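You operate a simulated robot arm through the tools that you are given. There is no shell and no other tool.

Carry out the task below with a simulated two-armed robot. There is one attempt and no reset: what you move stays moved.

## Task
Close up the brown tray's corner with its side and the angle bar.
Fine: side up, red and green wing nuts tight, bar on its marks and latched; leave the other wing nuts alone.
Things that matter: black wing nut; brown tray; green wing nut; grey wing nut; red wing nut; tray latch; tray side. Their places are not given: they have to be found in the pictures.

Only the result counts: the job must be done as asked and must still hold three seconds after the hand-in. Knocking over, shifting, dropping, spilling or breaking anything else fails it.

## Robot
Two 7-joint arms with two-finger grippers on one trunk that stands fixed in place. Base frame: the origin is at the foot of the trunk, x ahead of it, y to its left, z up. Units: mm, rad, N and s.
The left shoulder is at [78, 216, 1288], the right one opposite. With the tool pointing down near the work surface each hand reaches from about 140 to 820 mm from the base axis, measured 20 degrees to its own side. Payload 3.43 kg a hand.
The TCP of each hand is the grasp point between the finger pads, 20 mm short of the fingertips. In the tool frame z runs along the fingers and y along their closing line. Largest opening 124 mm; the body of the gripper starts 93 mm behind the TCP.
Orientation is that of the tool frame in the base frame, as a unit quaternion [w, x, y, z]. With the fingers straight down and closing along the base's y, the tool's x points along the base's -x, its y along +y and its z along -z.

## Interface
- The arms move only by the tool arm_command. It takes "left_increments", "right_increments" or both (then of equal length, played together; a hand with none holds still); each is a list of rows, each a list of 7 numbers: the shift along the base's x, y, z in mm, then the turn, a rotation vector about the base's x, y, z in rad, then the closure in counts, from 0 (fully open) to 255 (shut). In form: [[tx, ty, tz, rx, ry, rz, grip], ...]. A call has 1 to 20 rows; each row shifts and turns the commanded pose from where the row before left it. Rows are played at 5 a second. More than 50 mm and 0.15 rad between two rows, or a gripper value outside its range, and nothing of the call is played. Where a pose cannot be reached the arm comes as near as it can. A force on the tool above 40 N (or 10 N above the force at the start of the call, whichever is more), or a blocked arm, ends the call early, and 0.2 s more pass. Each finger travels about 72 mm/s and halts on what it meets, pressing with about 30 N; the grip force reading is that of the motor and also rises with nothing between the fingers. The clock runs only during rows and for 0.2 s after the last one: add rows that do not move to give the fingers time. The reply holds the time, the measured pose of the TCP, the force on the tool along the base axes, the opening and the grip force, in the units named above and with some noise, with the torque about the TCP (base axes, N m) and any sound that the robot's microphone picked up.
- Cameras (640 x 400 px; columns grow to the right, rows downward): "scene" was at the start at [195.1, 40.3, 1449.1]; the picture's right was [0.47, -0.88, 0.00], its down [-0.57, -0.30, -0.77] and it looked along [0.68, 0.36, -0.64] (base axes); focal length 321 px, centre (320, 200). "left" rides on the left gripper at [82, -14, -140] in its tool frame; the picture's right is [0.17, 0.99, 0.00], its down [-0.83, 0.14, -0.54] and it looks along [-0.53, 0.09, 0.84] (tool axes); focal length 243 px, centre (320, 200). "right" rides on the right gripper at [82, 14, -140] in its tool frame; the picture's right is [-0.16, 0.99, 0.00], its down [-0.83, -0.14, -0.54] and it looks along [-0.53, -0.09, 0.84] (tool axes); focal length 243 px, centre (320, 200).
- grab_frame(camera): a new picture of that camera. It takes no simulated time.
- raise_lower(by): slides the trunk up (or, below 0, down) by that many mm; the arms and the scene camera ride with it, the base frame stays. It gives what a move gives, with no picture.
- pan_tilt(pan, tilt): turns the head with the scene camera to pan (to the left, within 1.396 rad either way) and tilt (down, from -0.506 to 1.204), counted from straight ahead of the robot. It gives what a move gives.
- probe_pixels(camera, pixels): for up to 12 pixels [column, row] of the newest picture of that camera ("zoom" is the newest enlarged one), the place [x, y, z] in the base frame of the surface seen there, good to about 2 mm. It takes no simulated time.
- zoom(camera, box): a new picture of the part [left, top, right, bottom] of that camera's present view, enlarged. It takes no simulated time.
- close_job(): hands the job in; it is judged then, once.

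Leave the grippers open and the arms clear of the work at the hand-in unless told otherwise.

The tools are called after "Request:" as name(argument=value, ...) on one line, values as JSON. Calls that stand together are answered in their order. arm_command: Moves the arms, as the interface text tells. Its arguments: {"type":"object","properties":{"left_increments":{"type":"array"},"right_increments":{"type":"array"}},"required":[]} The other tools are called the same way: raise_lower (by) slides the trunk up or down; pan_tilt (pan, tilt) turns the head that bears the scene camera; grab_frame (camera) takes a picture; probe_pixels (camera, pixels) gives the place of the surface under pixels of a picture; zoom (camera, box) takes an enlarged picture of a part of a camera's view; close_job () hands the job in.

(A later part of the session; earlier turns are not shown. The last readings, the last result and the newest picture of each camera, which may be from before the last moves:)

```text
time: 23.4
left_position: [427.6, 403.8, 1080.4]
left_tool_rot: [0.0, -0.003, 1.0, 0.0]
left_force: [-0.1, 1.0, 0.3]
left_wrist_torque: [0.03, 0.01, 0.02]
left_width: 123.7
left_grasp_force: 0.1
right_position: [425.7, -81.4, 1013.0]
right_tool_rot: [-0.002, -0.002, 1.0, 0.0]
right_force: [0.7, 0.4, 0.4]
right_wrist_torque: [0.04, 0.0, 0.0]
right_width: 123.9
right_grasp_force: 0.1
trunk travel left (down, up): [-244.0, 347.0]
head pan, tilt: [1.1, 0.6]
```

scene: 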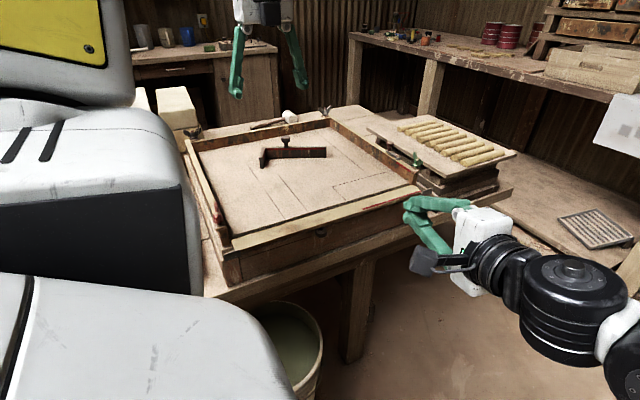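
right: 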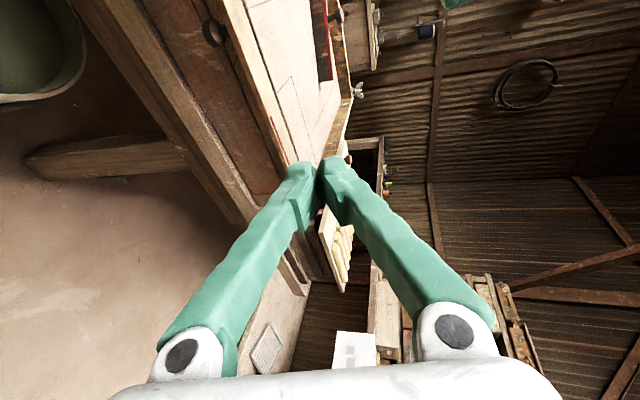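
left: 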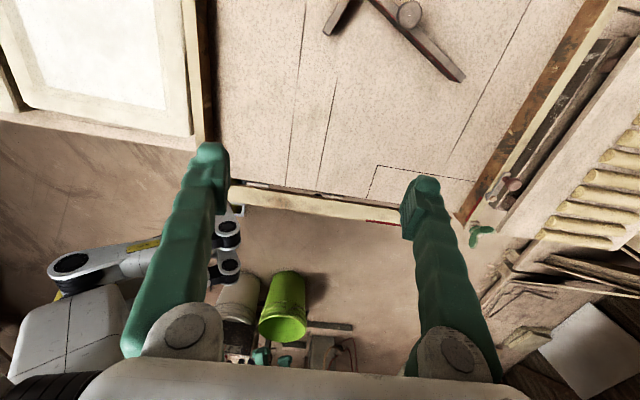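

Now I roll the left hand about base x so the fingers swing toward +y, shutting the fingers.

Request:
arm_command(left_increments=[[0, 0, -5, 0.13, 0, 0, 150], [0, 0, -5, 0.13, 0, 0, 255], [0, 0, -5, 0.13, 0, 0, 255], [0, 0, -5, 0.13, 0, 0, 255], [0, 0, -5, 0.13, 0, 0, 255], [0, 0, -5, 0.13, 0, 0, 255], [0, 0, -5, 0.13, 0, 0, 255], [0, 0, -5, 0.13, 0, 0, 255], [0, 0, -5, 0.13, 0, 0, 255]])

Request:
grab_frame(camera="scene")

Request:
grab_frame(camera="left")

```text
time: 25.4
left_position: [387.7, 456.8, 1002.6]
left_tool_rot: [0.005, -0.002, 0.96, 0.281]
left_force: [-0.7, -0.2, 0.9]
left_wrist_torque: [0.02, 0.01, -0.05]
left_width: 0.0
left_grasp_force: 30.0
left hand out of reach, approached as far as the arm can: row 3, 4, 5, 6, 7, 8, 9
right_position: [427.4, -80.9, 1011.5]
right_tool_rot: [-0.003, -0.001, 1.0, 0.0]
right_force: [0.0, -0.1, -0.5]
right_wrist_torque: [-0.04, -0.02, -0.02]
right_width: 124.0
right_grasp_force: 0.0
trunk travel left (down, up): [-244.0, 347.0]
head pan, tilt: [1.1, 0.6]
```

```text
taken
```

scene: 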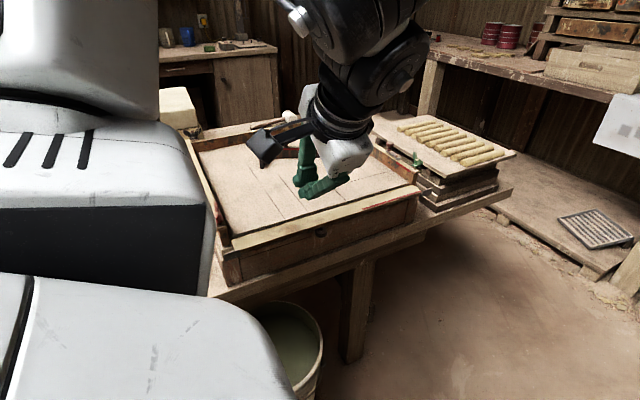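

```text
taken
```

left: 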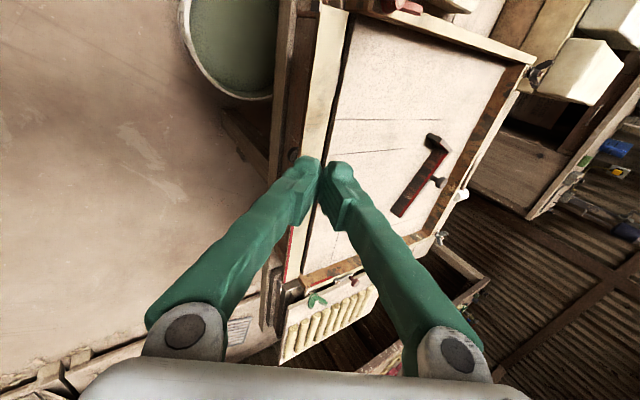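

The left arm can't roll that way past ~0.57 rad. I undo the roll and then test turning toward the arm's own azimuth (+0.7 rad) followed by tilting outward.

Request:
arm_command(left_increments=[[0, 0, 5, -0.13, 0, 0, 255], [0, 0, 5, -0.13, 0, 0, 255], [0, 0, 5, -0.13, 0, 0, 255], [0, 0, 5, -0.13, 0, 0, 255], [0, 0, 5, -0.13, 0, 0, 255], [0, 0, 5, -0.13, 0, 0, 255], [0, 0, 5, -0.13, 0, 0, 255], [0, 0, 5, -0.13, 0, 0, 255], [0, 0, 5, -0.13, 0, 0, 255], [0, 0, 0, 0, 0, 0.14, 255], [0, 0, 0, 0, 0, 0.14, 255], [0, 0, 0, 0, 0, 0.14, 255], [0, 0, 0, 0, 0, 0.14, 255], [0, 0, 0, 0, 0, 0.14, 255]])

```text
time: 28.4
left_position: [387.9, 454.9, 1047.7]
left_tool_rot: [0.095, -0.302, 0.906, -0.282]
left_force: [-0.4, 0.1, -0.2]
left_wrist_torque: [0.0, -0.02, 0.0]
left_width: 0.0
left_grasp_force: 29.9
left hand out of reach, approached as far as the arm can: row 14
right_position: [426.7, -80.9, 1011.0]
right_tool_rot: [-0.002, -0.002, 1.0, 0.0]
right_force: [-0.3, -0.2, 0.0]
right_wrist_torque: [0.01, 0.0, 0.0]
right_width: 124.1
right_grasp_force: 0.0
trunk travel left (down, up): [-244.0, 347.0]
head pan, tilt: [1.1, 0.6]
```

The commanded pose had been clipped to the reached one, so the hand is now rolled the other way. I restore the straight-down attitude.

Request:
arm_command(left_increments=[[0, 0, 5, 0.117, 0.039, -0.125, 255], [0, 0, 5, 0.117, 0.039, -0.125, 255], [0, 0, 5, 0.117, 0.039, -0.125, 255], [0, 0, 5, 0.117, 0.039, -0.125, 255], [0, 0, 5, 0.117, 0.039, -0.125, 255]])

```text
refused: row 1 steps farther than a row can; nothing moved
```

The turn per row was too big; I use six smaller rows.

Request:
arm_command(left_increments=[[0, 0, 5, 0.0973, 0.0328, -0.104, 255], [0, 0, 5, 0.0973, 0.0328, -0.104, 255], [0, 0, 5, 0.0973, 0.0328, -0.104, 255], [0, 0, 5, 0.0973, 0.0328, -0.104, 255], [0, 0, 5, 0.0973, 0.0328, -0.104, 255], [0, 0, 5, 0.0973, 0.0328, -0.104, 255]])

```text
time: 29.8
left_position: [386.4, 453.2, 1078.6]
left_tool_rot: [-0.002, 0.003, 1.0, 0.004]
left_force: [-0.1, -0.5, 0.4]
left_wrist_torque: [0.02, -0.02, -0.02]
left_width: 0.0
left_grasp_force: 30.1
right_position: [426.7, -83.2, 1010.9]
right_tool_rot: [-0.003, -0.001, 1.0, -0.001]
right_force: [-0.2, -0.3, -0.7]
right_wrist_torque: [0.07, 0.01, -0.01]
right_width: 123.8
right_grasp_force: 0.1
trunk travel left (down, up): [-244.0, 347.0]
head pan, tilt: [1.1, 0.6]
```

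Now I test tilting the fingers outward along the arm's azimuth (about axis (0.64,-0.77,0)).

Request:
arm_command(left_increments=[[0, 0, 0, 0.083, -0.1, 0, 255], [0, 0, 0, 0.083, -0.1, 0, 255], [0, 0, 0, 0.083, -0.1, 0, 255], [0, 0, 0, 0.083, -0.1, 0, 255], [0, 0, 0, 0.083, -0.1, 0, 255], [0, 0, 0, 0.083, -0.1, 0, 255]])

```text
time: 31.2
left_position: [395.2, 469.6, 1161.5]
left_tool_rot: [0.268, 0.0, 0.936, 0.227]
left_force: [-0.2, -0.3, 0.3]
left_wrist_torque: [-0.01, 0.04, 0.03]
left_width: 0.1
left_grasp_force: 29.9
left hand out of reach, approached as far as the arm can: row 4, 5, 6
right_position: [426.5, -82.4, 1011.3]
right_tool_rot: [-0.003, -0.002, 1.0, 0.0]
right_force: [-0.1, 0.8, -0.4]
right_wrist_torque: [-0.03, -0.01, 0.03]
right_width: 124.0
right_grasp_force: 0.0
trunk travel left (down, up): [-244.0, 347.0]
head pan, tilt: [1.1, 0.6]
```

The tilt mostly worked but the hand is too high and close to the shoulder there. I restore straight-down and go lower in front of the tray (z≈900, y≈420), where the wrist has more room.

Request:
arm_command(left_increments=[[7, -10, -20, -0.093, 0.11, 0, 255], [7, -10, -20, -0.093, 0.11, 0, 255], [7, -10, -20, -0.093, 0.11, 0, 255], [7, -10, -20, -0.093, 0.11, 0, 255], [7, -10, -20, -0.093, 0.11, 0, 255], [0, 0, -40, 0, 0, 0, 255], [0, 0, -40, 0, 0, 0, 255], [0, 0, -40, 0, 0, 0, 255], [0, 0, -40, 0, 0, 0, 255]])

```text
time: 33.2
left_position: [431.4, 421.9, 897.3]
left_tool_rot: [-0.001, -0.001, 1.0, -0.003]
left_force: [1.3, 0.2, 0.8]
left_wrist_torque: [-0.01, 0.04, -0.03]
left_width: 0.0
left_grasp_force: 30.5
right_position: [426.8, -80.4, 1009.9]
right_tool_rot: [-0.003, -0.002, 1.0, -0.001]
right_force: [-0.6, -0.5, 1.1]
right_wrist_torque: [-0.02, 0.06, 0.02]
right_width: 123.7
right_grasp_force: 0.1
trunk travel left (down, up): [-244.0, 347.0]
head pan, tilt: [1.1, 0.6]
```

Now I try the roll about x again from this lower pose.

Request:
arm_command(left_increments=[[0, 0, 0, 0.13, 0, 0, 255], [0, 0, 0, 0.13, 0, 0, 255], [0, 0, 0, 0.13, 0, 0, 255], [0, 0, 0, 0.13, 0, 0, 255], [0, 0, 0, 0.13, 0, 0, 255], [0, 0, 0, 0.13, 0, 0, 255], [0, 0, 0, 0.13, 0, 0, 255]])

```text
time: 34.8
left_position: [430.7, 473.8, 901.4]
left_tool_rot: [0.002, 0.0, 0.952, 0.305]
left_force: [-0.2, -0.3, -0.1]
left_wrist_torque: [0.0, 0.0, 0.02]
left_width: 0.0
left_grasp_force: 29.7
left hand out of reach, approached as far as the arm can: row 4, 5, 6, 7
right_position: [426.2, -80.4, 1011.7]
right_tool_rot: [-0.002, -0.001, 1.0, 0.001]
right_force: [-0.1, -0.2, -0.3]
right_wrist_torque: [-0.01, -0.01, 0.0]
right_width: 123.9
right_grasp_force: 0.0
trunk travel left (down, up): [-244.0, 347.0]
head pan, tilt: [1.1, 0.6]
```

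The data fit a minimum shoulder–wrist distance (~360 mm): the elbow is fully folded. Raising the trunk gives more room. I undo the roll, then raise the trunk by 300 mm.

Request:
arm_command(left_increments=[[0, -10, 5, -0.124, 0, 0, 255], [0, -10, 5, -0.124, 0, 0, 255], [0, -10, 5, -0.124, 0, 0, 255], [0, -10, 5, -0.124, 0, 0, 255], [0, -10, 5, -0.124, 0, 0, 255]])

Request:
raise_lower(by=300)

```text
time: 36.0
left_position: [430.8, 422.2, 927.1]
left_tool_rot: [0.002, 0.0, 1.0, 0.0]
left_force: [-0.2, -0.3, 0.0]
left_wrist_torque: [-0.04, 0.0, -0.02]
left_width: 0.4
left_grasp_force: 29.9
right_position: [426.4, -79.6, 1011.3]
right_tool_rot: [-0.002, -0.001, 1.0, -0.001]
right_force: [-0.5, 0.6, -0.2]
right_wrist_torque: [0.0, 0.03, 0.01]
right_width: 123.8
right_grasp_force: 0.1
trunk travel left (down, up): [-244.0, 347.0]
head pan, tilt: [1.1, 0.6]
```

```text
time: 39.0
left_position: [431.2, 422.8, 1227.0]
left_tool_rot: [0.001, 0.0, 1.0, 0.0]
left_force: [1.0, -0.4, 0.2]
left_wrist_torque: [-0.01, 0.01, 0.02]
left_width: 0.0
left_grasp_force: 30.2
right_position: [427.7, -82.9, 1312.6]
right_tool_rot: [-0.004, -0.001, 1.0, 0.0]
right_force: [0.1, 0.0, -0.6]
right_wrist_torque: [-0.03, 0.05, 0.01]
right_width: 124.2
right_grasp_force: 0.1
trunk travel left (down, up): [-544.0, 47.0]
head pan, tilt: [1.1, 0.6]
```

Trunk is up; I bring the left hand down in front of the tray at x≈510, y≈420.

Request:
arm_command(left_increments=[[10, 0, -40, 0, 0, 0, 255], [10, 0, -40, 0, 0, 0, 255], [10, 0, -40, 0, 0, 0, 255], [10, 0, -40, 0, 0, 0, 255], [10, 0, -40, 0, 0, 0, 255], [10, 0, -40, 0, 0, 0, 255], [10, 0, -40, 0, 0, 0, 255], [10, 0, -40, 0, 0, 0, 255]])

Request:
arm_command(left_increments=[[0, 0, 0, 0.13, 0, 0, 255], [0, 0, 0, 0.13, 0, 0, 255], [0, 0, 0, 0.13, 0, 0, 255], [0, 0, 0, 0.13, 0, 0, 255], [0, 0, 0, 0.13, 0, 0, 255], [0, 0, 0, 0.13, 0, 0, 255], [0, 0, 0, 0.13, 0, 0, 255], [0, 0, 0, 0.13, 0, 0, 255], [0, 0, 0, 0.13, 0, 0, 255]])

```text
time: 40.8
left_position: [513.5, 423.1, 904.4]
left_tool_rot: [0.002, 0.0, 1.0, 0.0]
left_force: [-0.1, 0.6, 0.2]
left_wrist_torque: [0.01, 0.02, -0.01]
left_width: 0.0
left_grasp_force: 30.1
right_position: [427.7, -81.9, 1311.1]
right_tool_rot: [-0.003, -0.002, 1.0, -0.001]
right_force: [0.1, 1.4, -0.5]
right_wrist_torque: [0.0, 0.03, -0.02]
right_width: 124.2
right_grasp_force: 0.2
trunk travel left (down, up): [-544.0, 47.0]
head pan, tilt: [1.1, 0.6]
```

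```text
time: 42.8
left_position: [435.7, 708.9, 1018.3]
left_tool_rot: [0.005, 0.003, 0.841, 0.542]
left_force: [-0.5, -0.3, 0.7]
left_wrist_torque: [-0.03, 0.0, -0.05]
left_width: 0.0
left_grasp_force: 29.8
left hand out of reach, approached as far as the arm can: row 3, 4, 5, 6, 7, 8, 9
right_position: [425.4, -81.3, 1312.0]
right_tool_rot: [-0.003, -0.002, 1.0, -0.001]
right_force: [-0.1, -0.5, -0.6]
right_wrist_torque: [-0.02, 0.01, 0.0]
right_width: 123.8
right_grasp_force: 0.1
trunk travel left (down, up): [-544.0, 47.0]
head pan, tilt: [1.1, 0.6]
```

The hand drifted over the tray rather than holding position (it stayed high, z≈1018). I look at the situation before going on.

Request:
grab_frame(camera="scene")

Request:
grab_frame(camera="right")

Request:
grab_frame(camera="left")

```text
taken
```

scene: 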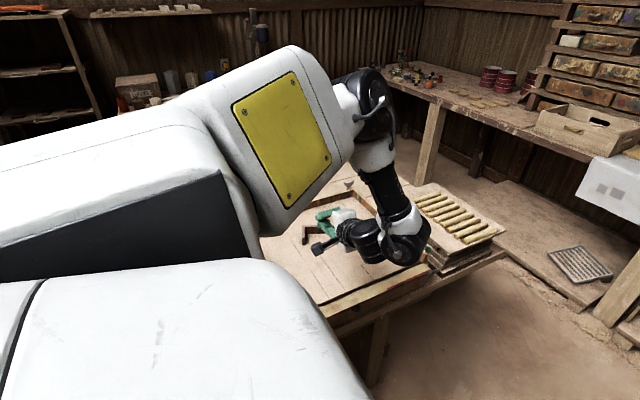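

```text
taken
```

right: 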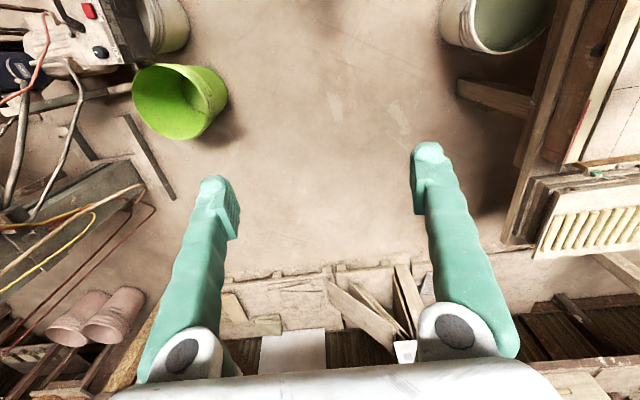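

```text
taken
```

left: 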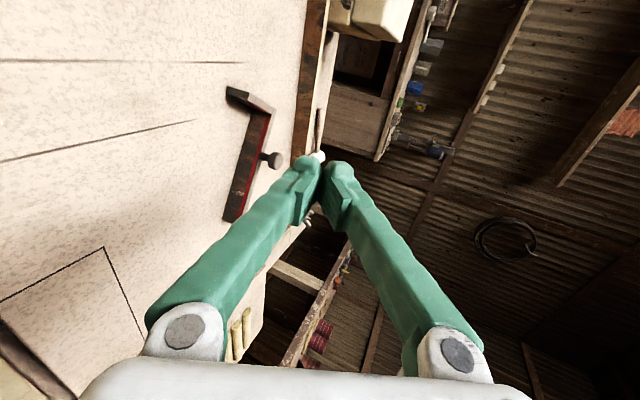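

The hand is rolled ~1.14 rad over the tray at z≈1018, clear of things. Limits seem to be on how far right the wrist can go (y≥~330), so nearer the plate more roll is possible. I unroll and rise, then lower the trunk again.

Request:
arm_command(left_increments=[[0, -12, 32, -0.127, 0, 0, 255], [0, -12, 32, -0.127, 0, 0, 255], [0, -12, 32, -0.127, 0, 0, 255], [0, -12, 32, -0.127, 0, 0, 255], [0, -12, 32, -0.127, 0, 0, 255], [0, -12, 32, -0.127, 0, 0, 255], [0, -12, 32, -0.127, 0, 0, 255], [0, -12, 32, -0.127, 0, 0, 255], [0, -12, 32, -0.127, 0, 0, 255]])

```text
time: 44.8
left_position: [433.5, 599.3, 1306.2]
left_tool_rot: [0.002, 0.002, 1.0, 0.012]
left_force: [-1.1, 0.2, -0.1]
left_wrist_torque: [0.01, -0.02, 0.0]
left_width: 0.1
left_grasp_force: 30.0
right_position: [427.1, -83.3, 1312.6]
right_tool_rot: [-0.003, -0.002, 1.0, 0.0]
right_force: [0.0, 0.5, 0.0]
right_wrist_torque: [-0.01, 0.01, 0.0]
right_width: 124.3
right_grasp_force: 0.1
trunk travel left (down, up): [-544.0, 47.0]
head pan, tilt: [1.1, 0.6]
```

Now I lower the trunk by 250 mm; the hand will be at z≈1056, above the tray.

Request:
raise_lower(by=-250)

```text
time: 47.4
left_position: [434.9, 600.2, 1056.6]
left_tool_rot: [0.002, 0.0, 1.0, 0.013]
left_force: [0.3, -0.3, -0.4]
left_wrist_torque: [-0.01, -0.02, -0.03]
left_width: 0.0
left_grasp_force: 29.7
right_position: [426.4, -82.6, 1063.3]
right_tool_rot: [-0.003, -0.003, 1.0, -0.001]
right_force: [0.7, -0.5, 0.0]
right_wrist_torque: [0.0, -0.02, 0.03]
right_width: 124.1
right_grasp_force: 0.1
trunk travel left (down, up): [-294.0, 297.0]
head pan, tilt: [1.1, 0.6]
```

I move to [400,500,950] and roll there by 0.6 rad in steps, watching for drift.

Request:
arm_command(left_increments=[[-9, -25, -26, 0, 0, 0, 255], [-9, -25, -26, 0, 0, 0, 255], [-9, -25, -26, 0, 0, 0, 255], [-8, -25, -26, 0, 0, 0, 255], [0, 0, 0, 0.12, 0, 0, 255], [0, 0, 0, 0.12, 0, 0, 255], [0, 0, 0, 0.12, 0, 0, 255], [0, 0, 0, 0.12, 0, 0, 255], [0, 0, 0, 0.12, 0, 0, 255]])

```text
time: 49.4
left_position: [400.8, 502.1, 951.6]
left_tool_rot: [0.0, 0.001, 0.951, 0.309]
left_force: [-0.3, -0.1, -0.1]
left_wrist_torque: [0.01, 0.0, 0.02]
left_width: 0.0
left_grasp_force: 29.8
right_position: [426.8, -82.6, 1060.8]
right_tool_rot: [-0.003, -0.002, 1.0, 0.0]
right_force: [0.1, -0.5, 0.2]
right_wrist_torque: [-0.01, 0.02, 0.01]
right_width: 123.9
right_grasp_force: 0.0
trunk travel left (down, up): [-294.0, 297.0]
head pan, tilt: [1.1, 0.6]
```

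No drift at 0.63 rad. I try a bit more roll while moving slightly toward +y and down (still outside the plate edge).

Request:
arm_command(left_increments=[[0, 5, -20, 0.08, 0, 0, 255], [0, 5, -20, 0.08, 0, 0, 255], [0, 0, -20, 0.08, 0, 0, 255]])

```text
time: 50.2
left_position: [418.0, 586.3, 900.0]
left_tool_rot: [0.003, 0.002, 0.911, 0.412]
left_force: [-0.2, 0.1, 0.5]
left_wrist_torque: [-0.01, 0.0, 0.0]
left_width: 0.1
left_grasp_force: 30.2
left hand out of reach, approached as far as the arm can: row 1, 2, 3
right_position: [428.2, -80.6, 1061.3]
right_tool_rot: [-0.002, -0.002, 1.0, -0.001]
right_force: [-0.5, 0.9, -0.3]
right_wrist_torque: [0.01, 0.05, -0.02]
right_width: 124.1
right_grasp_force: 0.0
trunk travel left (down, up): [-294.0, 297.0]
head pan, tilt: [1.1, 0.6]
```

Roll and drift are coupled (likely the last wrist joint near its limit at yaw 0). I'll go up, unroll, and try with the hand yawed -90°, which had plenty of range.

Request:
arm_command(left_increments=[[0, 0, 30, -0.12, 0, 0, 255], [0, 0, 30, -0.12, 0, 0, 255], [0, 0, 30, -0.12, 0, 0, 255], [0, 0, 30, -0.12, 0, 0, 255], [0, 0, 20, -0.12, 0, 0, 255], [0, 0, 10, -0.12, 0, 0, 255], [0, 0, 0, -0.13, 0, 0, 255], [0, -10, 0, 0, 0, -0.14, 255], [0, -10, 0, 0, 0, -0.14, 255], [0, -10, 0, 0, 0, -0.14, 255], [0, -10, 0, 0, 0, -0.14, 255], [0, -10, 0, 0, 0, -0.14, 255], [0, -10, 0, 0, 0, -0.14, 255], [0, -10, 0, 0, 0, -0.14, 255], [0, -10, 0, 0, 0, -0.14, 255], [0, -10, 0, 0, 0, -0.14, 255], [0, 0, 0, 0, 0, -0.14, 255], [0, 0, 0, 0, 0, -0.14, 255]])

```text
time: 54.0
left_position: [417.5, 496.0, 1052.4]
left_tool_rot: [0.006, 0.696, 0.718, 0.005]
left_force: [-0.3, 0.1, -0.2]
left_wrist_torque: [0.0, 0.0, 0.03]
left_width: 0.1
left_grasp_force: 30.3
right_position: [426.1, -83.7, 1060.9]
right_tool_rot: [-0.003, -0.002, 1.0, 0.0]
right_force: [-0.4, -0.2, -0.2]
right_wrist_torque: [0.02, 0.02, -0.04]
right_width: 124.0
right_grasp_force: 0.0
trunk travel left (down, up): [-294.0, 297.0]
head pan, tilt: [1.1, 0.6]
```

Yaw is now ≈-1.54 at [418,496,1052]. I roll about x in steps, all in free air.

Request:
arm_command(left_increments=[[0, -5, -10, 0.12, 0, 0, 255], [0, -5, -10, 0.12, 0, 0, 255], [0, -5, -10, 0.12, 0, 0, 255], [0, -5, -10, 0.12, 0, 0, 255], [0, -5, -10, 0.12, 0, 0, 255], [0, -5, -10, 0.12, 0, 0, 255]])

```text
time: 55.4
left_position: [408.8, 488.6, 991.6]
left_tool_rot: [-0.212, 0.663, 0.678, 0.236]
left_force: [0.3, -0.1, -0.7]
left_wrist_torque: [0.0, -0.02, 0.01]
left_width: 0.1
left_grasp_force: 29.7
left hand out of reach, approached as far as the arm can: row 6
right_position: [425.2, -81.0, 1062.1]
right_tool_rot: [-0.002, -0.003, 1.0, 0.0]
right_force: [-0.1, 0.5, -0.2]
right_wrist_torque: [-0.01, -0.02, 0.01]
right_width: 124.1
right_grasp_force: 0.0
trunk travel left (down, up): [-294.0, 297.0]
head pan, tilt: [1.1, 0.6]
```

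Similar limit (~0.65 rad). I look at the arm's shape in the scene picture.

Request:
grab_frame(camera="scene")

Request:
grab_frame(camera="left")

```text
taken
```

scene: 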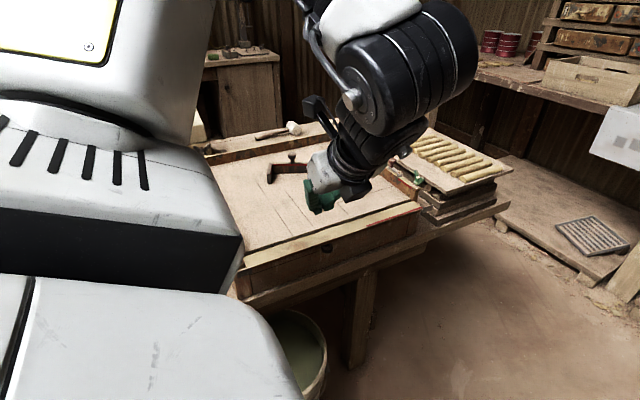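

```text
taken
```

left: 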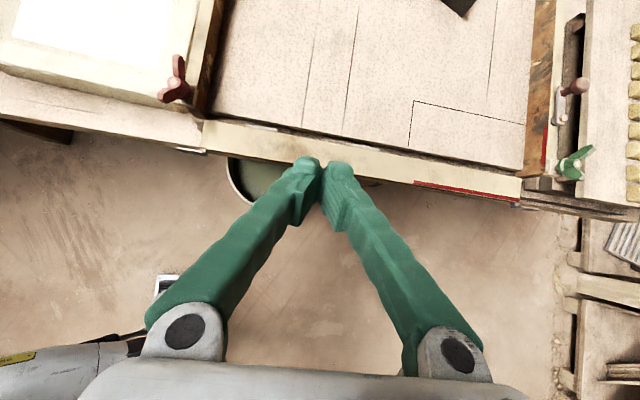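

The finger tilt of ~0.65 rad should be enough to hook under the plate edge from outside. I probe the table edge in front of the tray and the knob for clearance.

Request:
zoom(camera="scene", box=[240, 200, 420, 310])

Request:
probe_pixels(camera="scene", pixels=[[290, 262], [290, 285], [290, 290], [290, 295], [340, 268], [340, 272], [370, 255], [327, 249], [400, 243], [260, 298], [260, 303], [300, 275]])

```text
3.56 times, centred on (330, 255) of scene
```

zoom: 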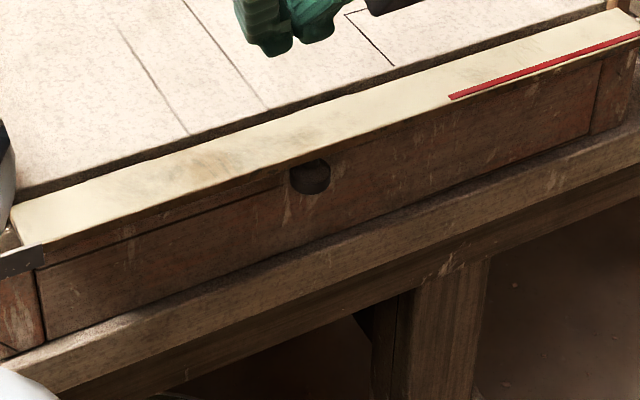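

```text
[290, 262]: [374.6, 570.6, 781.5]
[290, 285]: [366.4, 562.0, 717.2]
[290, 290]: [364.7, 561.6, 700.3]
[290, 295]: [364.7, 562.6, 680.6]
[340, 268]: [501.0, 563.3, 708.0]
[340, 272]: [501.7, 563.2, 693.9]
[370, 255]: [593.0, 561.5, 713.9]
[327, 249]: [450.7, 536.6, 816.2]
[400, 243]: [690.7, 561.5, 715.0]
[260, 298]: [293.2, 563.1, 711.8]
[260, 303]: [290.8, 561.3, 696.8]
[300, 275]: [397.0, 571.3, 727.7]
```

There is free air below the plate (base front at y≈571, table edge at y≈561, z≤725), so I can come from below. I lower the hand outside the plate edge in a few rows with slightly less roll.

Request:
arm_command(left_increments=[[0, 0, -40, -0.02, 0, 0, 255], [0, 0, -40, -0.02, 0, 0, 255], [0, 0, -30, -0.02, 0, 0, 255]])

```text
time: 56.2
left_position: [411.1, 490.0, 879.5]
left_tool_rot: [-0.193, 0.669, 0.685, 0.213]
left_force: [0.4, -0.3, 0.4]
left_wrist_torque: [0.02, 0.02, 0.01]
left_width: 0.2
left_grasp_force: 30.2
right_position: [427.4, -82.5, 1060.9]
right_tool_rot: [-0.002, -0.002, 1.0, -0.001]
right_force: [0.5, -0.4, -0.1]
right_wrist_torque: [0.0, 0.03, -0.03]
right_width: 124.3
right_grasp_force: 0.0
trunk travel left (down, up): [-294.0, 297.0]
head pan, tilt: [1.1, 0.6]
```

No drift. I continue down to z≈812.

Request:
arm_command(left_increments=[[0, 0, -34, 0, 0, 0, 255], [0, 0, -34, 0, 0, 0, 255]])

Request:
grab_frame(camera="scene")

Request:
grab_frame(camera="left")

```text
time: 56.8
left_position: [409.2, 487.9, 814.0]
left_tool_rot: [-0.194, 0.669, 0.685, 0.213]
left_force: [-0.4, -0.5, -0.2]
left_wrist_torque: [0.0, 0.01, 0.02]
left_width: 0.1
left_grasp_force: 30.1
right_position: [425.6, -82.2, 1061.8]
right_tool_rot: [-0.003, -0.001, 1.0, 0.0]
right_force: [-0.2, -0.1, -0.7]
right_wrist_torque: [-0.04, -0.01, -0.03]
right_width: 124.1
right_grasp_force: 0.1
trunk travel left (down, up): [-294.0, 297.0]
head pan, tilt: [1.1, 0.6]
```

```text
taken
```

scene: 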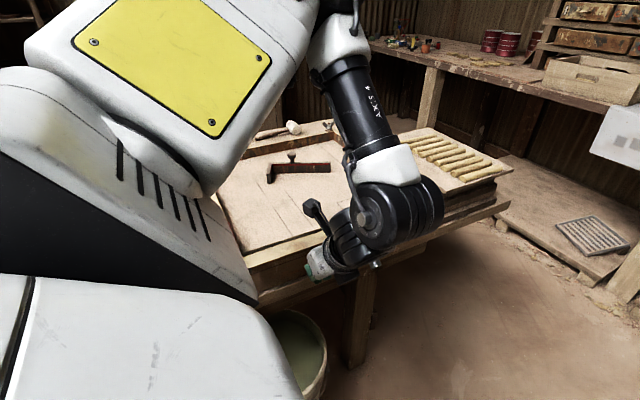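

```text
taken
```

left: 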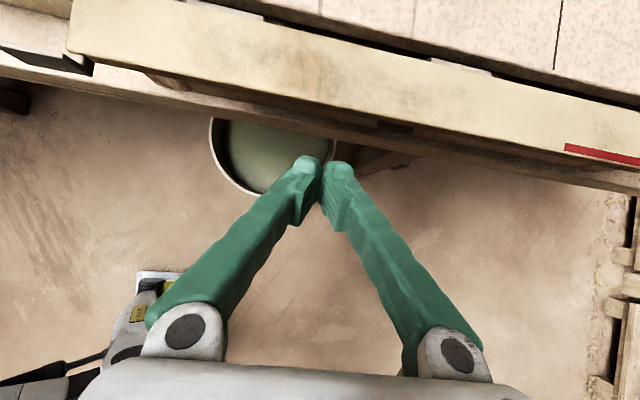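

The closed fingertips are outside and below the plate's edge, left of the knob. I move +y under the edge.

Request:
arm_command(left_increments=[[0, 20, -1, 0, 0, 0, 255], [0, 20, -1, 0, 0, 0, 255]])

```text
time: 57.4
left_position: [409.0, 528.3, 810.9]
left_tool_rot: [-0.192, 0.67, 0.685, 0.213]
left_force: [0.7, 0.1, -0.3]
left_wrist_torque: [-0.02, -0.01, -0.06]
left_width: 0.2
left_grasp_force: 30.0
right_position: [426.2, -83.4, 1062.3]
right_tool_rot: [-0.002, -0.003, 1.0, 0.0]
right_force: [-0.2, -0.2, -0.1]
right_wrist_torque: [0.02, 0.0, -0.01]
right_width: 123.9
right_grasp_force: 0.1
trunk travel left (down, up): [-294.0, 297.0]
head pan, tilt: [1.1, 0.6]
```

No contact force yet. Now I lift slowly and watch the force.

Request:
arm_command(left_increments=[[0, 0, 6, 0, 0, 0, 255], [0, 0, 6, 0, 0, 0, 255], [0, 0, 6, 0, 0, 0, 255]])

Request:
grab_frame(camera="left")

```text
time: 58.2
left_position: [411.2, 527.9, 828.8]
left_tool_rot: [-0.193, 0.669, 0.685, 0.214]
left_force: [-0.4, -2.5, -1.1]
left_wrist_torque: [0.02, -0.05, -0.07]
left_width: 0.0
left_grasp_force: 29.6
right_position: [426.3, -81.7, 1061.4]
right_tool_rot: [-0.003, -0.002, 1.0, -0.001]
right_force: [0.9, -0.4, -0.1]
right_wrist_torque: [-0.01, -0.02, 0.01]
right_width: 124.0
right_grasp_force: 0.2
trunk travel left (down, up): [-294.0, 297.0]
head pan, tilt: [1.1, 0.6]
```

```text
taken
```

left: 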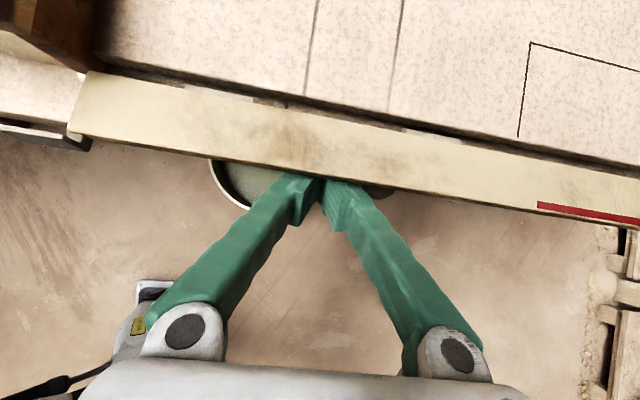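

Light contact; the plate begins to rise. I follow the arc: first up to about 45°.

Request:
arm_command(left_increments=[[0, -2, 5, 0, 0, 0, 255], [0, -2, 5, 0, 0, 0, 255], [0, 0, 6, 0, 0, 0, 255], [0, 1, 7, 0, 0, 0, 255], [0, 3, 10, 0, 0, 0, 255]])

Request:
grab_frame(camera="left")

Request:
grab_frame(camera="scene")

```text
time: 59.4
left_position: [410.3, 527.2, 864.4]
left_tool_rot: [-0.192, 0.669, 0.685, 0.214]
left_force: [0.7, -1.9, 0.0]
left_wrist_torque: [-0.01, 0.01, -0.06]
left_width: 0.0
left_grasp_force: 29.7
right_position: [426.4, -82.0, 1061.1]
right_tool_rot: [-0.002, -0.002, 1.0, 0.0]
right_force: [0.5, -0.5, -0.1]
right_wrist_torque: [0.01, -0.03, 0.03]
right_width: 124.1
right_grasp_force: 0.0
trunk travel left (down, up): [-294.0, 297.0]
head pan, tilt: [1.1, 0.6]
```

```text
taken
```

left: 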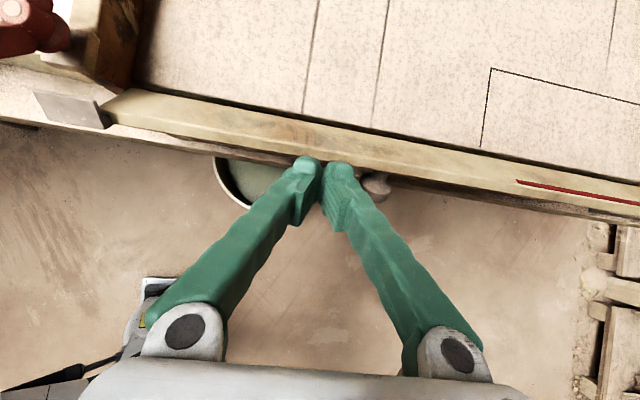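

```text
taken
```

scene: 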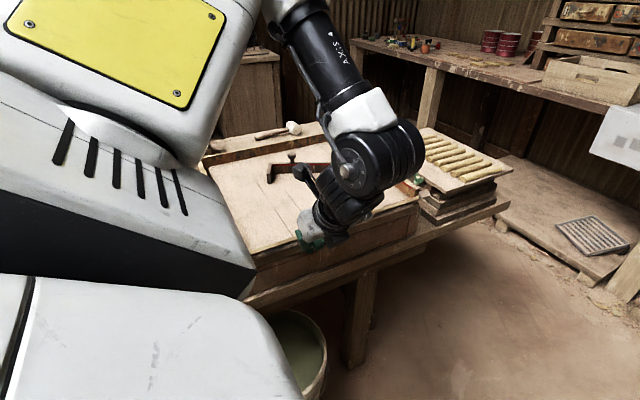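

The plate is up about half way; its knob is visible at (375,185). I continue the arc toward vertical.

Request:
arm_command(left_increments=[[0, 3, 4, 0, 0, 0, 255], [0, 4, 4, 0, 0, 0, 255], [0, 4, 3, 0, 0, 0, 255], [0, 4, 2, 0, 0, 0, 255]])

Request:
grab_frame(camera="left")

```text
time: 60.4
left_position: [409.7, 542.8, 877.3]
left_tool_rot: [-0.193, 0.669, 0.685, 0.214]
left_force: [-0.8, -0.2, 0.4]
left_wrist_torque: [-0.01, -0.01, -0.03]
left_width: 0.1
left_grasp_force: 29.9
right_position: [426.1, -83.2, 1062.8]
right_tool_rot: [-0.002, -0.002, 1.0, 0.0]
right_force: [0.7, -0.2, 0.2]
right_wrist_torque: [0.02, 0.01, -0.01]
right_width: 123.8
right_grasp_force: 0.0
trunk travel left (down, up): [-294.0, 297.0]
head pan, tilt: [1.1, 0.6]
```

```text
taken
```

left: 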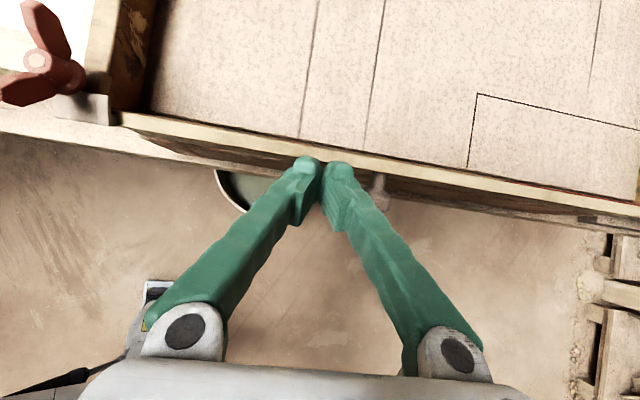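

Nearly upright now; the near bracket is close to the red nut at (75,105). I push further +y in small steps until the force rises.

Request:
arm_command(left_increments=[[0, 3, 1, 0, 0, 0, 255], [0, 3, 0, 0, 0, 0, 255], [0, 3, 0, 0, 0, 0, 255]])

Request:
grab_frame(camera="left")

```text
time: 61.2
left_position: [410.3, 552.3, 878.5]
left_tool_rot: [-0.193, 0.669, 0.685, 0.213]
left_force: [-0.9, 0.8, -0.4]
left_wrist_torque: [0.03, -0.02, 0.02]
left_width: 0.0
left_grasp_force: 29.8
right_position: [427.1, -81.5, 1062.1]
right_tool_rot: [-0.002, -0.002, 1.0, 0.0]
right_force: [-0.1, -0.5, -0.7]
right_wrist_torque: [0.01, 0.01, 0.03]
right_width: 124.1
right_grasp_force: 0.1
trunk travel left (down, up): [-294.0, 297.0]
head pan, tilt: [1.1, 0.6]
```

```text
taken
```

left: 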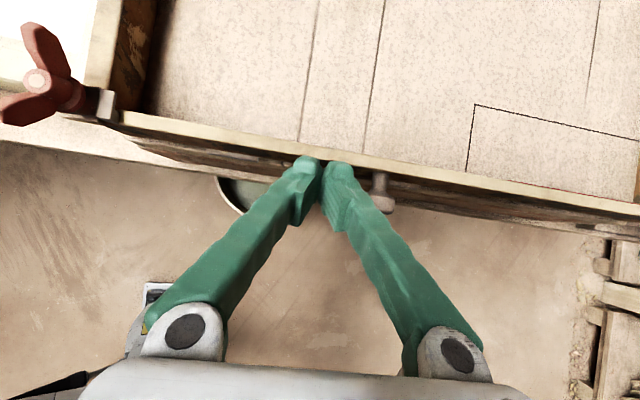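

Still little force; the bracket slides toward the red nut. I push a bit more.

Request:
arm_command(left_increments=[[0, 3, 0, 0, 0, 0, 255], [0, 3, 0, 0, 0, 0, 255]])

Request:
grab_frame(camera="left")

```text
time: 61.8
left_position: [409.3, 553.5, 878.4]
left_tool_rot: [-0.191, 0.67, 0.685, 0.211]
left_force: [-5.0, -29.8, 1.8]
left_wrist_torque: [-0.38, -0.24, 0.09]
left_width: 6.1
left_grasp_force: 34.1
right_position: [425.8, -85.1, 1061.6]
right_tool_rot: [-0.003, -0.002, 1.0, 0.002]
right_force: [-1.1, 0.1, -0.4]
right_wrist_torque: [0.01, 0.02, 0.01]
right_width: 124.0
right_grasp_force: 0.0
trunk travel left (down, up): [-294.0, 297.0]
head pan, tilt: [1.1, 0.6]
```

```text
taken
```

left: 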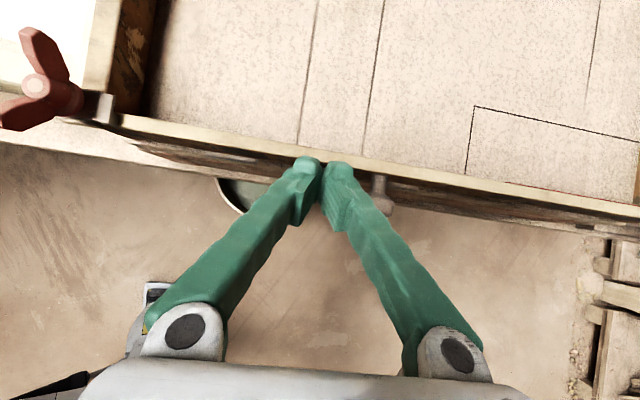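

A firm stop: -30 N along y; the side is against its stop. I ease off by 5 mm and see if the side stays.

Request:
arm_command(left_increments=[[0, -3, 0, 0, 0, 0, 255], [0, -3, 0, 0, 0, 0, 255]])

Request:
grab_frame(camera="left")

```text
time: 62.4
left_position: [410.3, 555.1, 877.9]
left_tool_rot: [-0.194, 0.669, 0.685, 0.215]
left_force: [-0.1, -0.2, 0.9]
left_wrist_torque: [0.01, 0.01, 0.02]
left_width: 0.0
left_grasp_force: 34.6
right_position: [426.8, -82.5, 1061.1]
right_tool_rot: [-0.003, -0.001, 1.0, 0.001]
right_force: [-0.6, 0.3, -0.4]
right_wrist_torque: [-0.03, 0.01, 0.01]
right_width: 124.1
right_grasp_force: 0.0
trunk travel left (down, up): [-294.0, 297.0]
head pan, tilt: [1.1, 0.6]
```

```text
taken
```

left: 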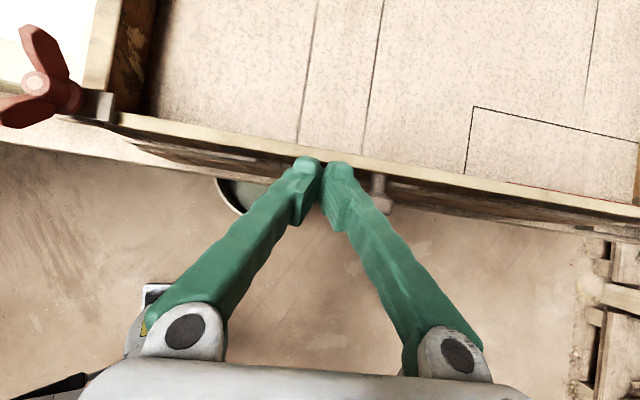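

No contact force now. I back off slowly and watch whether the side leans back.

Request:
arm_command(left_increments=[[0, -3, 0, 0, 0, 0, 255], [0, -3, 0, 0, 0, 0, 255], [0, 0, 0, 0, 0, 0, 255]])

Request:
zoom(camera="left", box=[0, 20, 200, 160])

Request:
grab_frame(camera="left")

```text
time: 63.2
left_position: [409.8, 546.8, 875.5]
left_tool_rot: [-0.193, 0.669, 0.685, 0.214]
left_force: [-0.2, -1.2, -0.8]
left_wrist_torque: [0.02, -0.01, 0.03]
left_width: 0.0
left_grasp_force: 34.5
right_position: [426.5, -82.2, 1062.3]
right_tool_rot: [-0.003, -0.002, 1.0, 0.0]
right_force: [0.5, -0.4, -0.1]
right_wrist_torque: [0.0, -0.01, 0.02]
right_width: 123.8
right_grasp_force: 0.1
trunk travel left (down, up): [-294.0, 297.0]
head pan, tilt: [1.1, 0.6]
```

```text
2.86 times, centred on (100, 90) of left
```

zoom: 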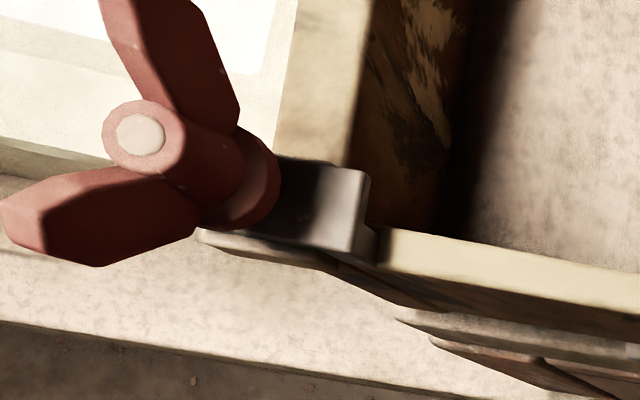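

```text
taken
```

left: 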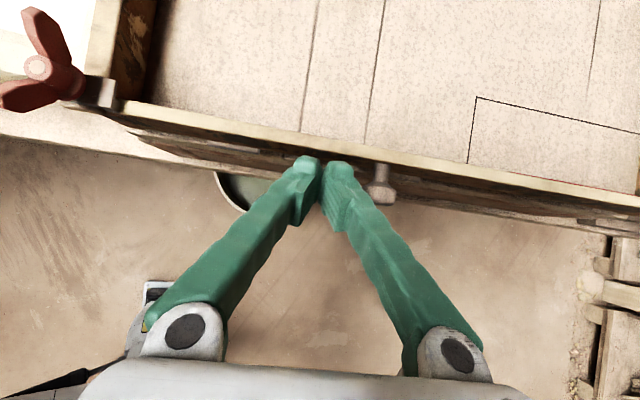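

I probe the side's top edge now to see where it stands.

Request:
probe_pixels(camera="left", pixels=[[200, 122], [250, 133], [450, 168], [550, 187], [100, 92], [380, 198], [480, 174], [420, 163]])

```text
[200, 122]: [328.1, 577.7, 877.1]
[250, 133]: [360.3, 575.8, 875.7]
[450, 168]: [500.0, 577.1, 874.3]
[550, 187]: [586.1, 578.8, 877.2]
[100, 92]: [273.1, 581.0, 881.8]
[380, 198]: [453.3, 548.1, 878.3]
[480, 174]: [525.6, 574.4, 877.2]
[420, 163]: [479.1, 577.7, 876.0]
```

Top edge at y≈577, z≈876. I back off another 12 mm and probe again.

Request:
arm_command(left_increments=[[0, -4, 0, 0, 0, 0, 255], [0, -4, 0, 0, 0, 0, 255], [0, -4, 0, 0, 0, 0, 255], [0, 0, 0, 0, 0, 0, 255]])

Request:
grab_frame(camera="left")

```text
time: 64.2
left_position: [408.5, 533.9, 876.0]
left_tool_rot: [-0.194, 0.669, 0.685, 0.213]
left_force: [0.0, -0.4, -0.5]
left_wrist_torque: [0.01, 0.0, -0.02]
left_width: 0.0
left_grasp_force: 34.3
right_position: [425.3, -81.5, 1062.6]
right_tool_rot: [-0.002, -0.002, 1.0, 0.001]
right_force: [-1.4, 0.1, 0.3]
right_wrist_torque: [0.01, -0.01, -0.01]
right_width: 124.1
right_grasp_force: 0.0
trunk travel left (down, up): [-294.0, 297.0]
head pan, tilt: [1.1, 0.6]
```

```text
taken
```

left: 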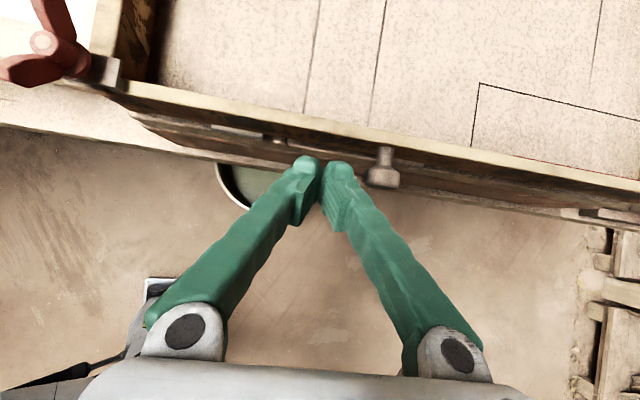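

Request:
probe_pixels(camera="left", pixels=[[200, 106], [250, 116], [450, 152], [550, 171], [108, 72], [383, 180], [480, 158], [420, 147]])

```text
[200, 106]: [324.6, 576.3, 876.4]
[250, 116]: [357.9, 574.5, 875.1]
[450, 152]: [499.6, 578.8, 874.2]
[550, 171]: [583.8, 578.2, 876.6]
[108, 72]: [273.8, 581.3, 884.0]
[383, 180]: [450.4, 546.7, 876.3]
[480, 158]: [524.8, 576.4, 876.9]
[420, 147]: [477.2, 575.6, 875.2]
```

The side stays upright by itself (top edge still y≈577). I move the hand out and up, unrolling, toward the red nut for a close look.

Request:
arm_command(left_increments=[[0, -25, 0, 0, 0, 0, 255], [0, -10, 30, -0.1, 0, 0, 200], [0, 0, 40, -0.12, 0, 0, 100], [0, 0, 40, -0.12, 0, 0, 0], [0, 0, 40, -0.12, 0, 0, 0], [0, 0, 20, -0.12, 0, 0, 0]])

```text
time: 65.6
left_position: [408.2, 500.4, 1048.0]
left_tool_rot: [0.007, 0.697, 0.717, 0.008]
left_force: [-0.7, 0.4, 0.2]
left_wrist_torque: [-0.02, -0.02, -0.01]
left_width: 123.8
left_grasp_force: 0.0
right_position: [426.9, -82.1, 1062.2]
right_tool_rot: [-0.003, -0.001, 1.0, -0.001]
right_force: [-0.4, 0.6, 0.6]
right_wrist_torque: [-0.03, -0.04, -0.05]
right_width: 124.2
right_grasp_force: 0.1
trunk travel left (down, up): [-294.0, 297.0]
head pan, tilt: [1.1, 0.6]
```

I move the hand so its camera looks down at the red nut.

Request:
arm_command(left_increments=[[-24, 33, -6, 0, 0, 0, 0], [-24, 33, -6, 0, 0, 0, 0], [-24, 33, -6, 0, 0, 0, 0], [-24, 33, -6, 0, 0, 0, 0], [-24, 33, -6, 0, 0, 0, 0]])

Request:
grab_frame(camera="left")

Request:
grab_frame(camera="scene")

```text
time: 66.8
left_position: [287.8, 663.9, 1018.1]
left_tool_rot: [0.006, 0.697, 0.717, 0.008]
left_force: [-0.4, 0.0, -1.0]
left_wrist_torque: [-0.01, -0.04, 0.01]
left_width: 124.1
left_grasp_force: 0.0
right_position: [425.2, -81.9, 1061.5]
right_tool_rot: [-0.002, -0.001, 1.0, 0.0]
right_force: [-0.2, 0.9, 0.3]
right_wrist_torque: [-0.01, 0.0, -0.01]
right_width: 123.7
right_grasp_force: 0.0
trunk travel left (down, up): [-294.0, 297.0]
head pan, tilt: [1.1, 0.6]
```

```text
taken
```

left: 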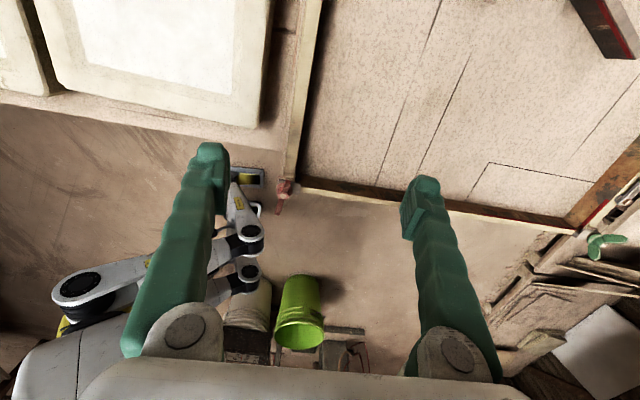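

```text
taken
```

scene: 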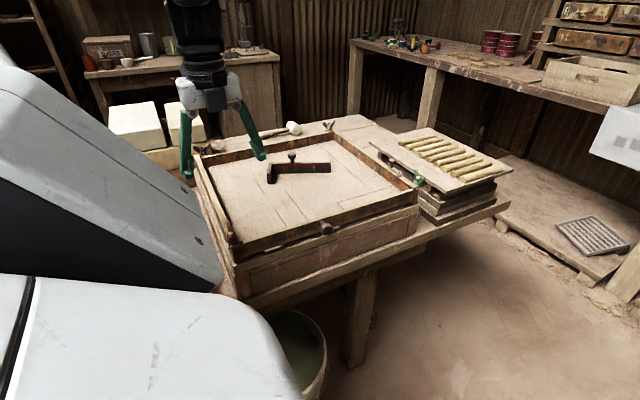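

The side is up. I zoom on the red nut (285,193) and the green corner in the left picture.

Request:
zoom(camera="left", box=[245, 150, 345, 230])

Request:
probe_pixels(camera="left", pixels=[[285, 186], [280, 208], [291, 183], [284, 193], [279, 200], [301, 190], [288, 190], [310, 190]])

Request:
zoom(camera="left", box=[540, 150, 640, 270])

```text
5.00 times, centred on (295, 190) of left
```

zoom: 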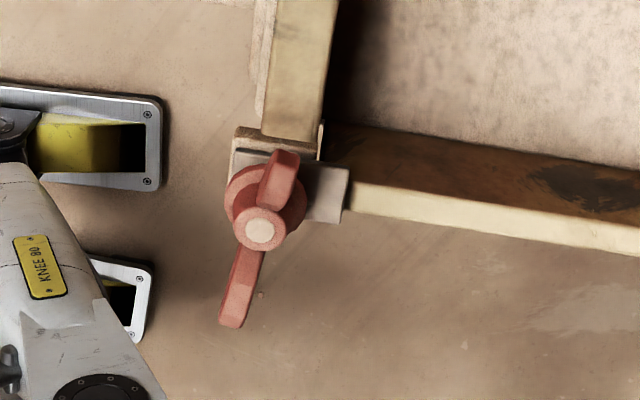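

```text
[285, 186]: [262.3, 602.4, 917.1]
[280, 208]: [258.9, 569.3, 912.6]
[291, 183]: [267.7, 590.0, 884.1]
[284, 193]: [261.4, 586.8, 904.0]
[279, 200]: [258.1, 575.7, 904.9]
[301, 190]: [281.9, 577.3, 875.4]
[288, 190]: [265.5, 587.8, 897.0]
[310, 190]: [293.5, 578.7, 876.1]
```

```text
3.33 times, centred on (590, 210) of left
```

zoom: 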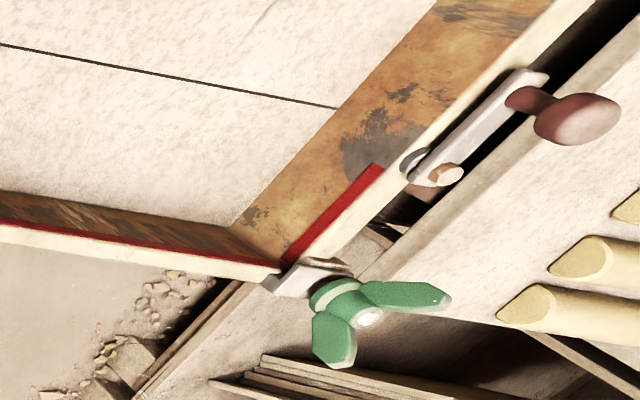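

The red nut's bolt is at about [261,587,904], wings along y (tips z≈915). The bracket plate reaches under it. I probe the white block nearby for clearance and zoom into the bracket.

Request:
probe_pixels(camera="left", pixels=[[150, 60], [260, 100], [245, 60], [255, 125], [290, 140], [305, 120], [20, 50], [240, 130], [300, 180], [275, 150]])

Request:
zoom(camera="left", box=[268, 168, 318, 208])

```text
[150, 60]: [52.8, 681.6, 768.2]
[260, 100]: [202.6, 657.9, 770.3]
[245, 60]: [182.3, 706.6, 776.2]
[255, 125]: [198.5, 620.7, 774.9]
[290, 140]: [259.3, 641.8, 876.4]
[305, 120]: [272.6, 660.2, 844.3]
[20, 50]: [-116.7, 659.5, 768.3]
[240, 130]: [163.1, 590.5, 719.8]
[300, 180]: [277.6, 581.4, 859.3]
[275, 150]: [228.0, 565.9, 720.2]
```

```text
10.00 times, centred on (293, 188) of left
```

zoom: 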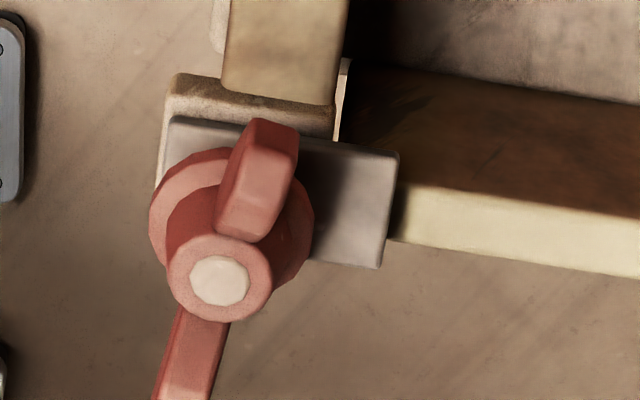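

I probe the bolt end and the wings more precisely.

Request:
probe_pixels(camera="left", pixels=[[283, 196], [282, 196], [284, 196], [283, 195], [287, 183], [287, 188], [288, 181], [279, 208], [280, 204], [278, 212], [277, 208], [281, 208]])

```text
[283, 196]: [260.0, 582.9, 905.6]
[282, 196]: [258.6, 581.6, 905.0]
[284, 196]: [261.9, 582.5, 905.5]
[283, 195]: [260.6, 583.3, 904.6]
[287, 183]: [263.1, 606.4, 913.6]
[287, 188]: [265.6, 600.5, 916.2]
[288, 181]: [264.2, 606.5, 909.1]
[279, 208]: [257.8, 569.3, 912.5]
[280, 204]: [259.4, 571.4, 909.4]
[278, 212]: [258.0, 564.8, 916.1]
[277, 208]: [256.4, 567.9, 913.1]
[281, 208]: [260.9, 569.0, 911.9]
```

Bolt centre ≈[260.3,582.7], wing line at ≈82°. I test, at this height, how far clockwise the left wrist can turn.

Request:
arm_command(left_increments=[[-5, -15, 0, 0, 0, -0.14, 0], [-5, -15, 0, 0, 0, -0.14, 0], [-5, -15, 0, 0, 0, -0.14, 0], [-5, -15, 0, 0, 0, -0.14, 0], [-5, -15, 0, 0, 0, -0.14, 0], [0, 0, 0, 0, 0, -0.14, 0], [0, 0, 0, 0, 0, -0.14, 0], [0, 0, 0, 0, 0, -0.14, 0], [0, 0, 0, 0, 0, -0.14, 0], [0, 0, 0, 0, 0, -0.14, 0], [0, 0, 0, 0, 0, -0.14, 0]])

```text
time: 69.2
left_position: [265.3, 588.7, 1017.8]
left_tool_rot: [0.01, 1.0, 0.029, 0.001]
left_force: [0.9, 0.1, 0.3]
left_wrist_torque: [0.01, -0.02, 0.01]
left_width: 124.0
left_grasp_force: 0.0
right_position: [427.9, -83.9, 1062.1]
right_tool_rot: [-0.002, -0.002, 1.0, 0.0]
right_force: [-0.1, 1.0, 0.3]
right_wrist_torque: [0.02, 0.0, 0.01]
right_width: 123.9
right_grasp_force: 0.0
trunk travel left (down, up): [-294.0, 297.0]
head pan, tilt: [1.1, 0.6]
```

Reached ≈-3.08 rad with no trouble. I test further.

Request:
arm_command(left_increments=[[0, 0, 0, 0, 0, -0.14, 0], [0, 0, 0, 0, 0, -0.14, 0], [0, 0, 0, 0, 0, -0.14, 0], [0, 0, 0, 0, 0, -0.14, 0], [0, 0, 0, 0, 0, -0.14, 0], [0, 0, 0, 0, 0, -0.14, 0], [0, 0, 0, 0, 0, -0.14, 0], [0, 0, 0, 0, 0, -0.14, 0], [0, 0, 0, 0, 0, -0.14, 0], [0, 0, 0, 0, 0, -0.14, 0]])

```text
time: 71.4
left_position: [264.6, 588.6, 1017.2]
left_tool_rot: [0.008, 0.783, -0.621, -0.006]
left_force: [-0.7, -0.1, -1.4]
left_wrist_torque: [0.02, -0.03, -0.01]
left_width: 124.1
left_grasp_force: 0.0
right_position: [427.3, -82.1, 1061.4]
right_tool_rot: [-0.002, -0.001, 1.0, -0.001]
right_force: [0.5, -0.1, 0.1]
right_wrist_torque: [0.02, 0.03, 0.0]
right_width: 123.9
right_grasp_force: 0.0
trunk travel left (down, up): [-294.0, 297.0]
head pan, tilt: [1.1, 0.6]
```

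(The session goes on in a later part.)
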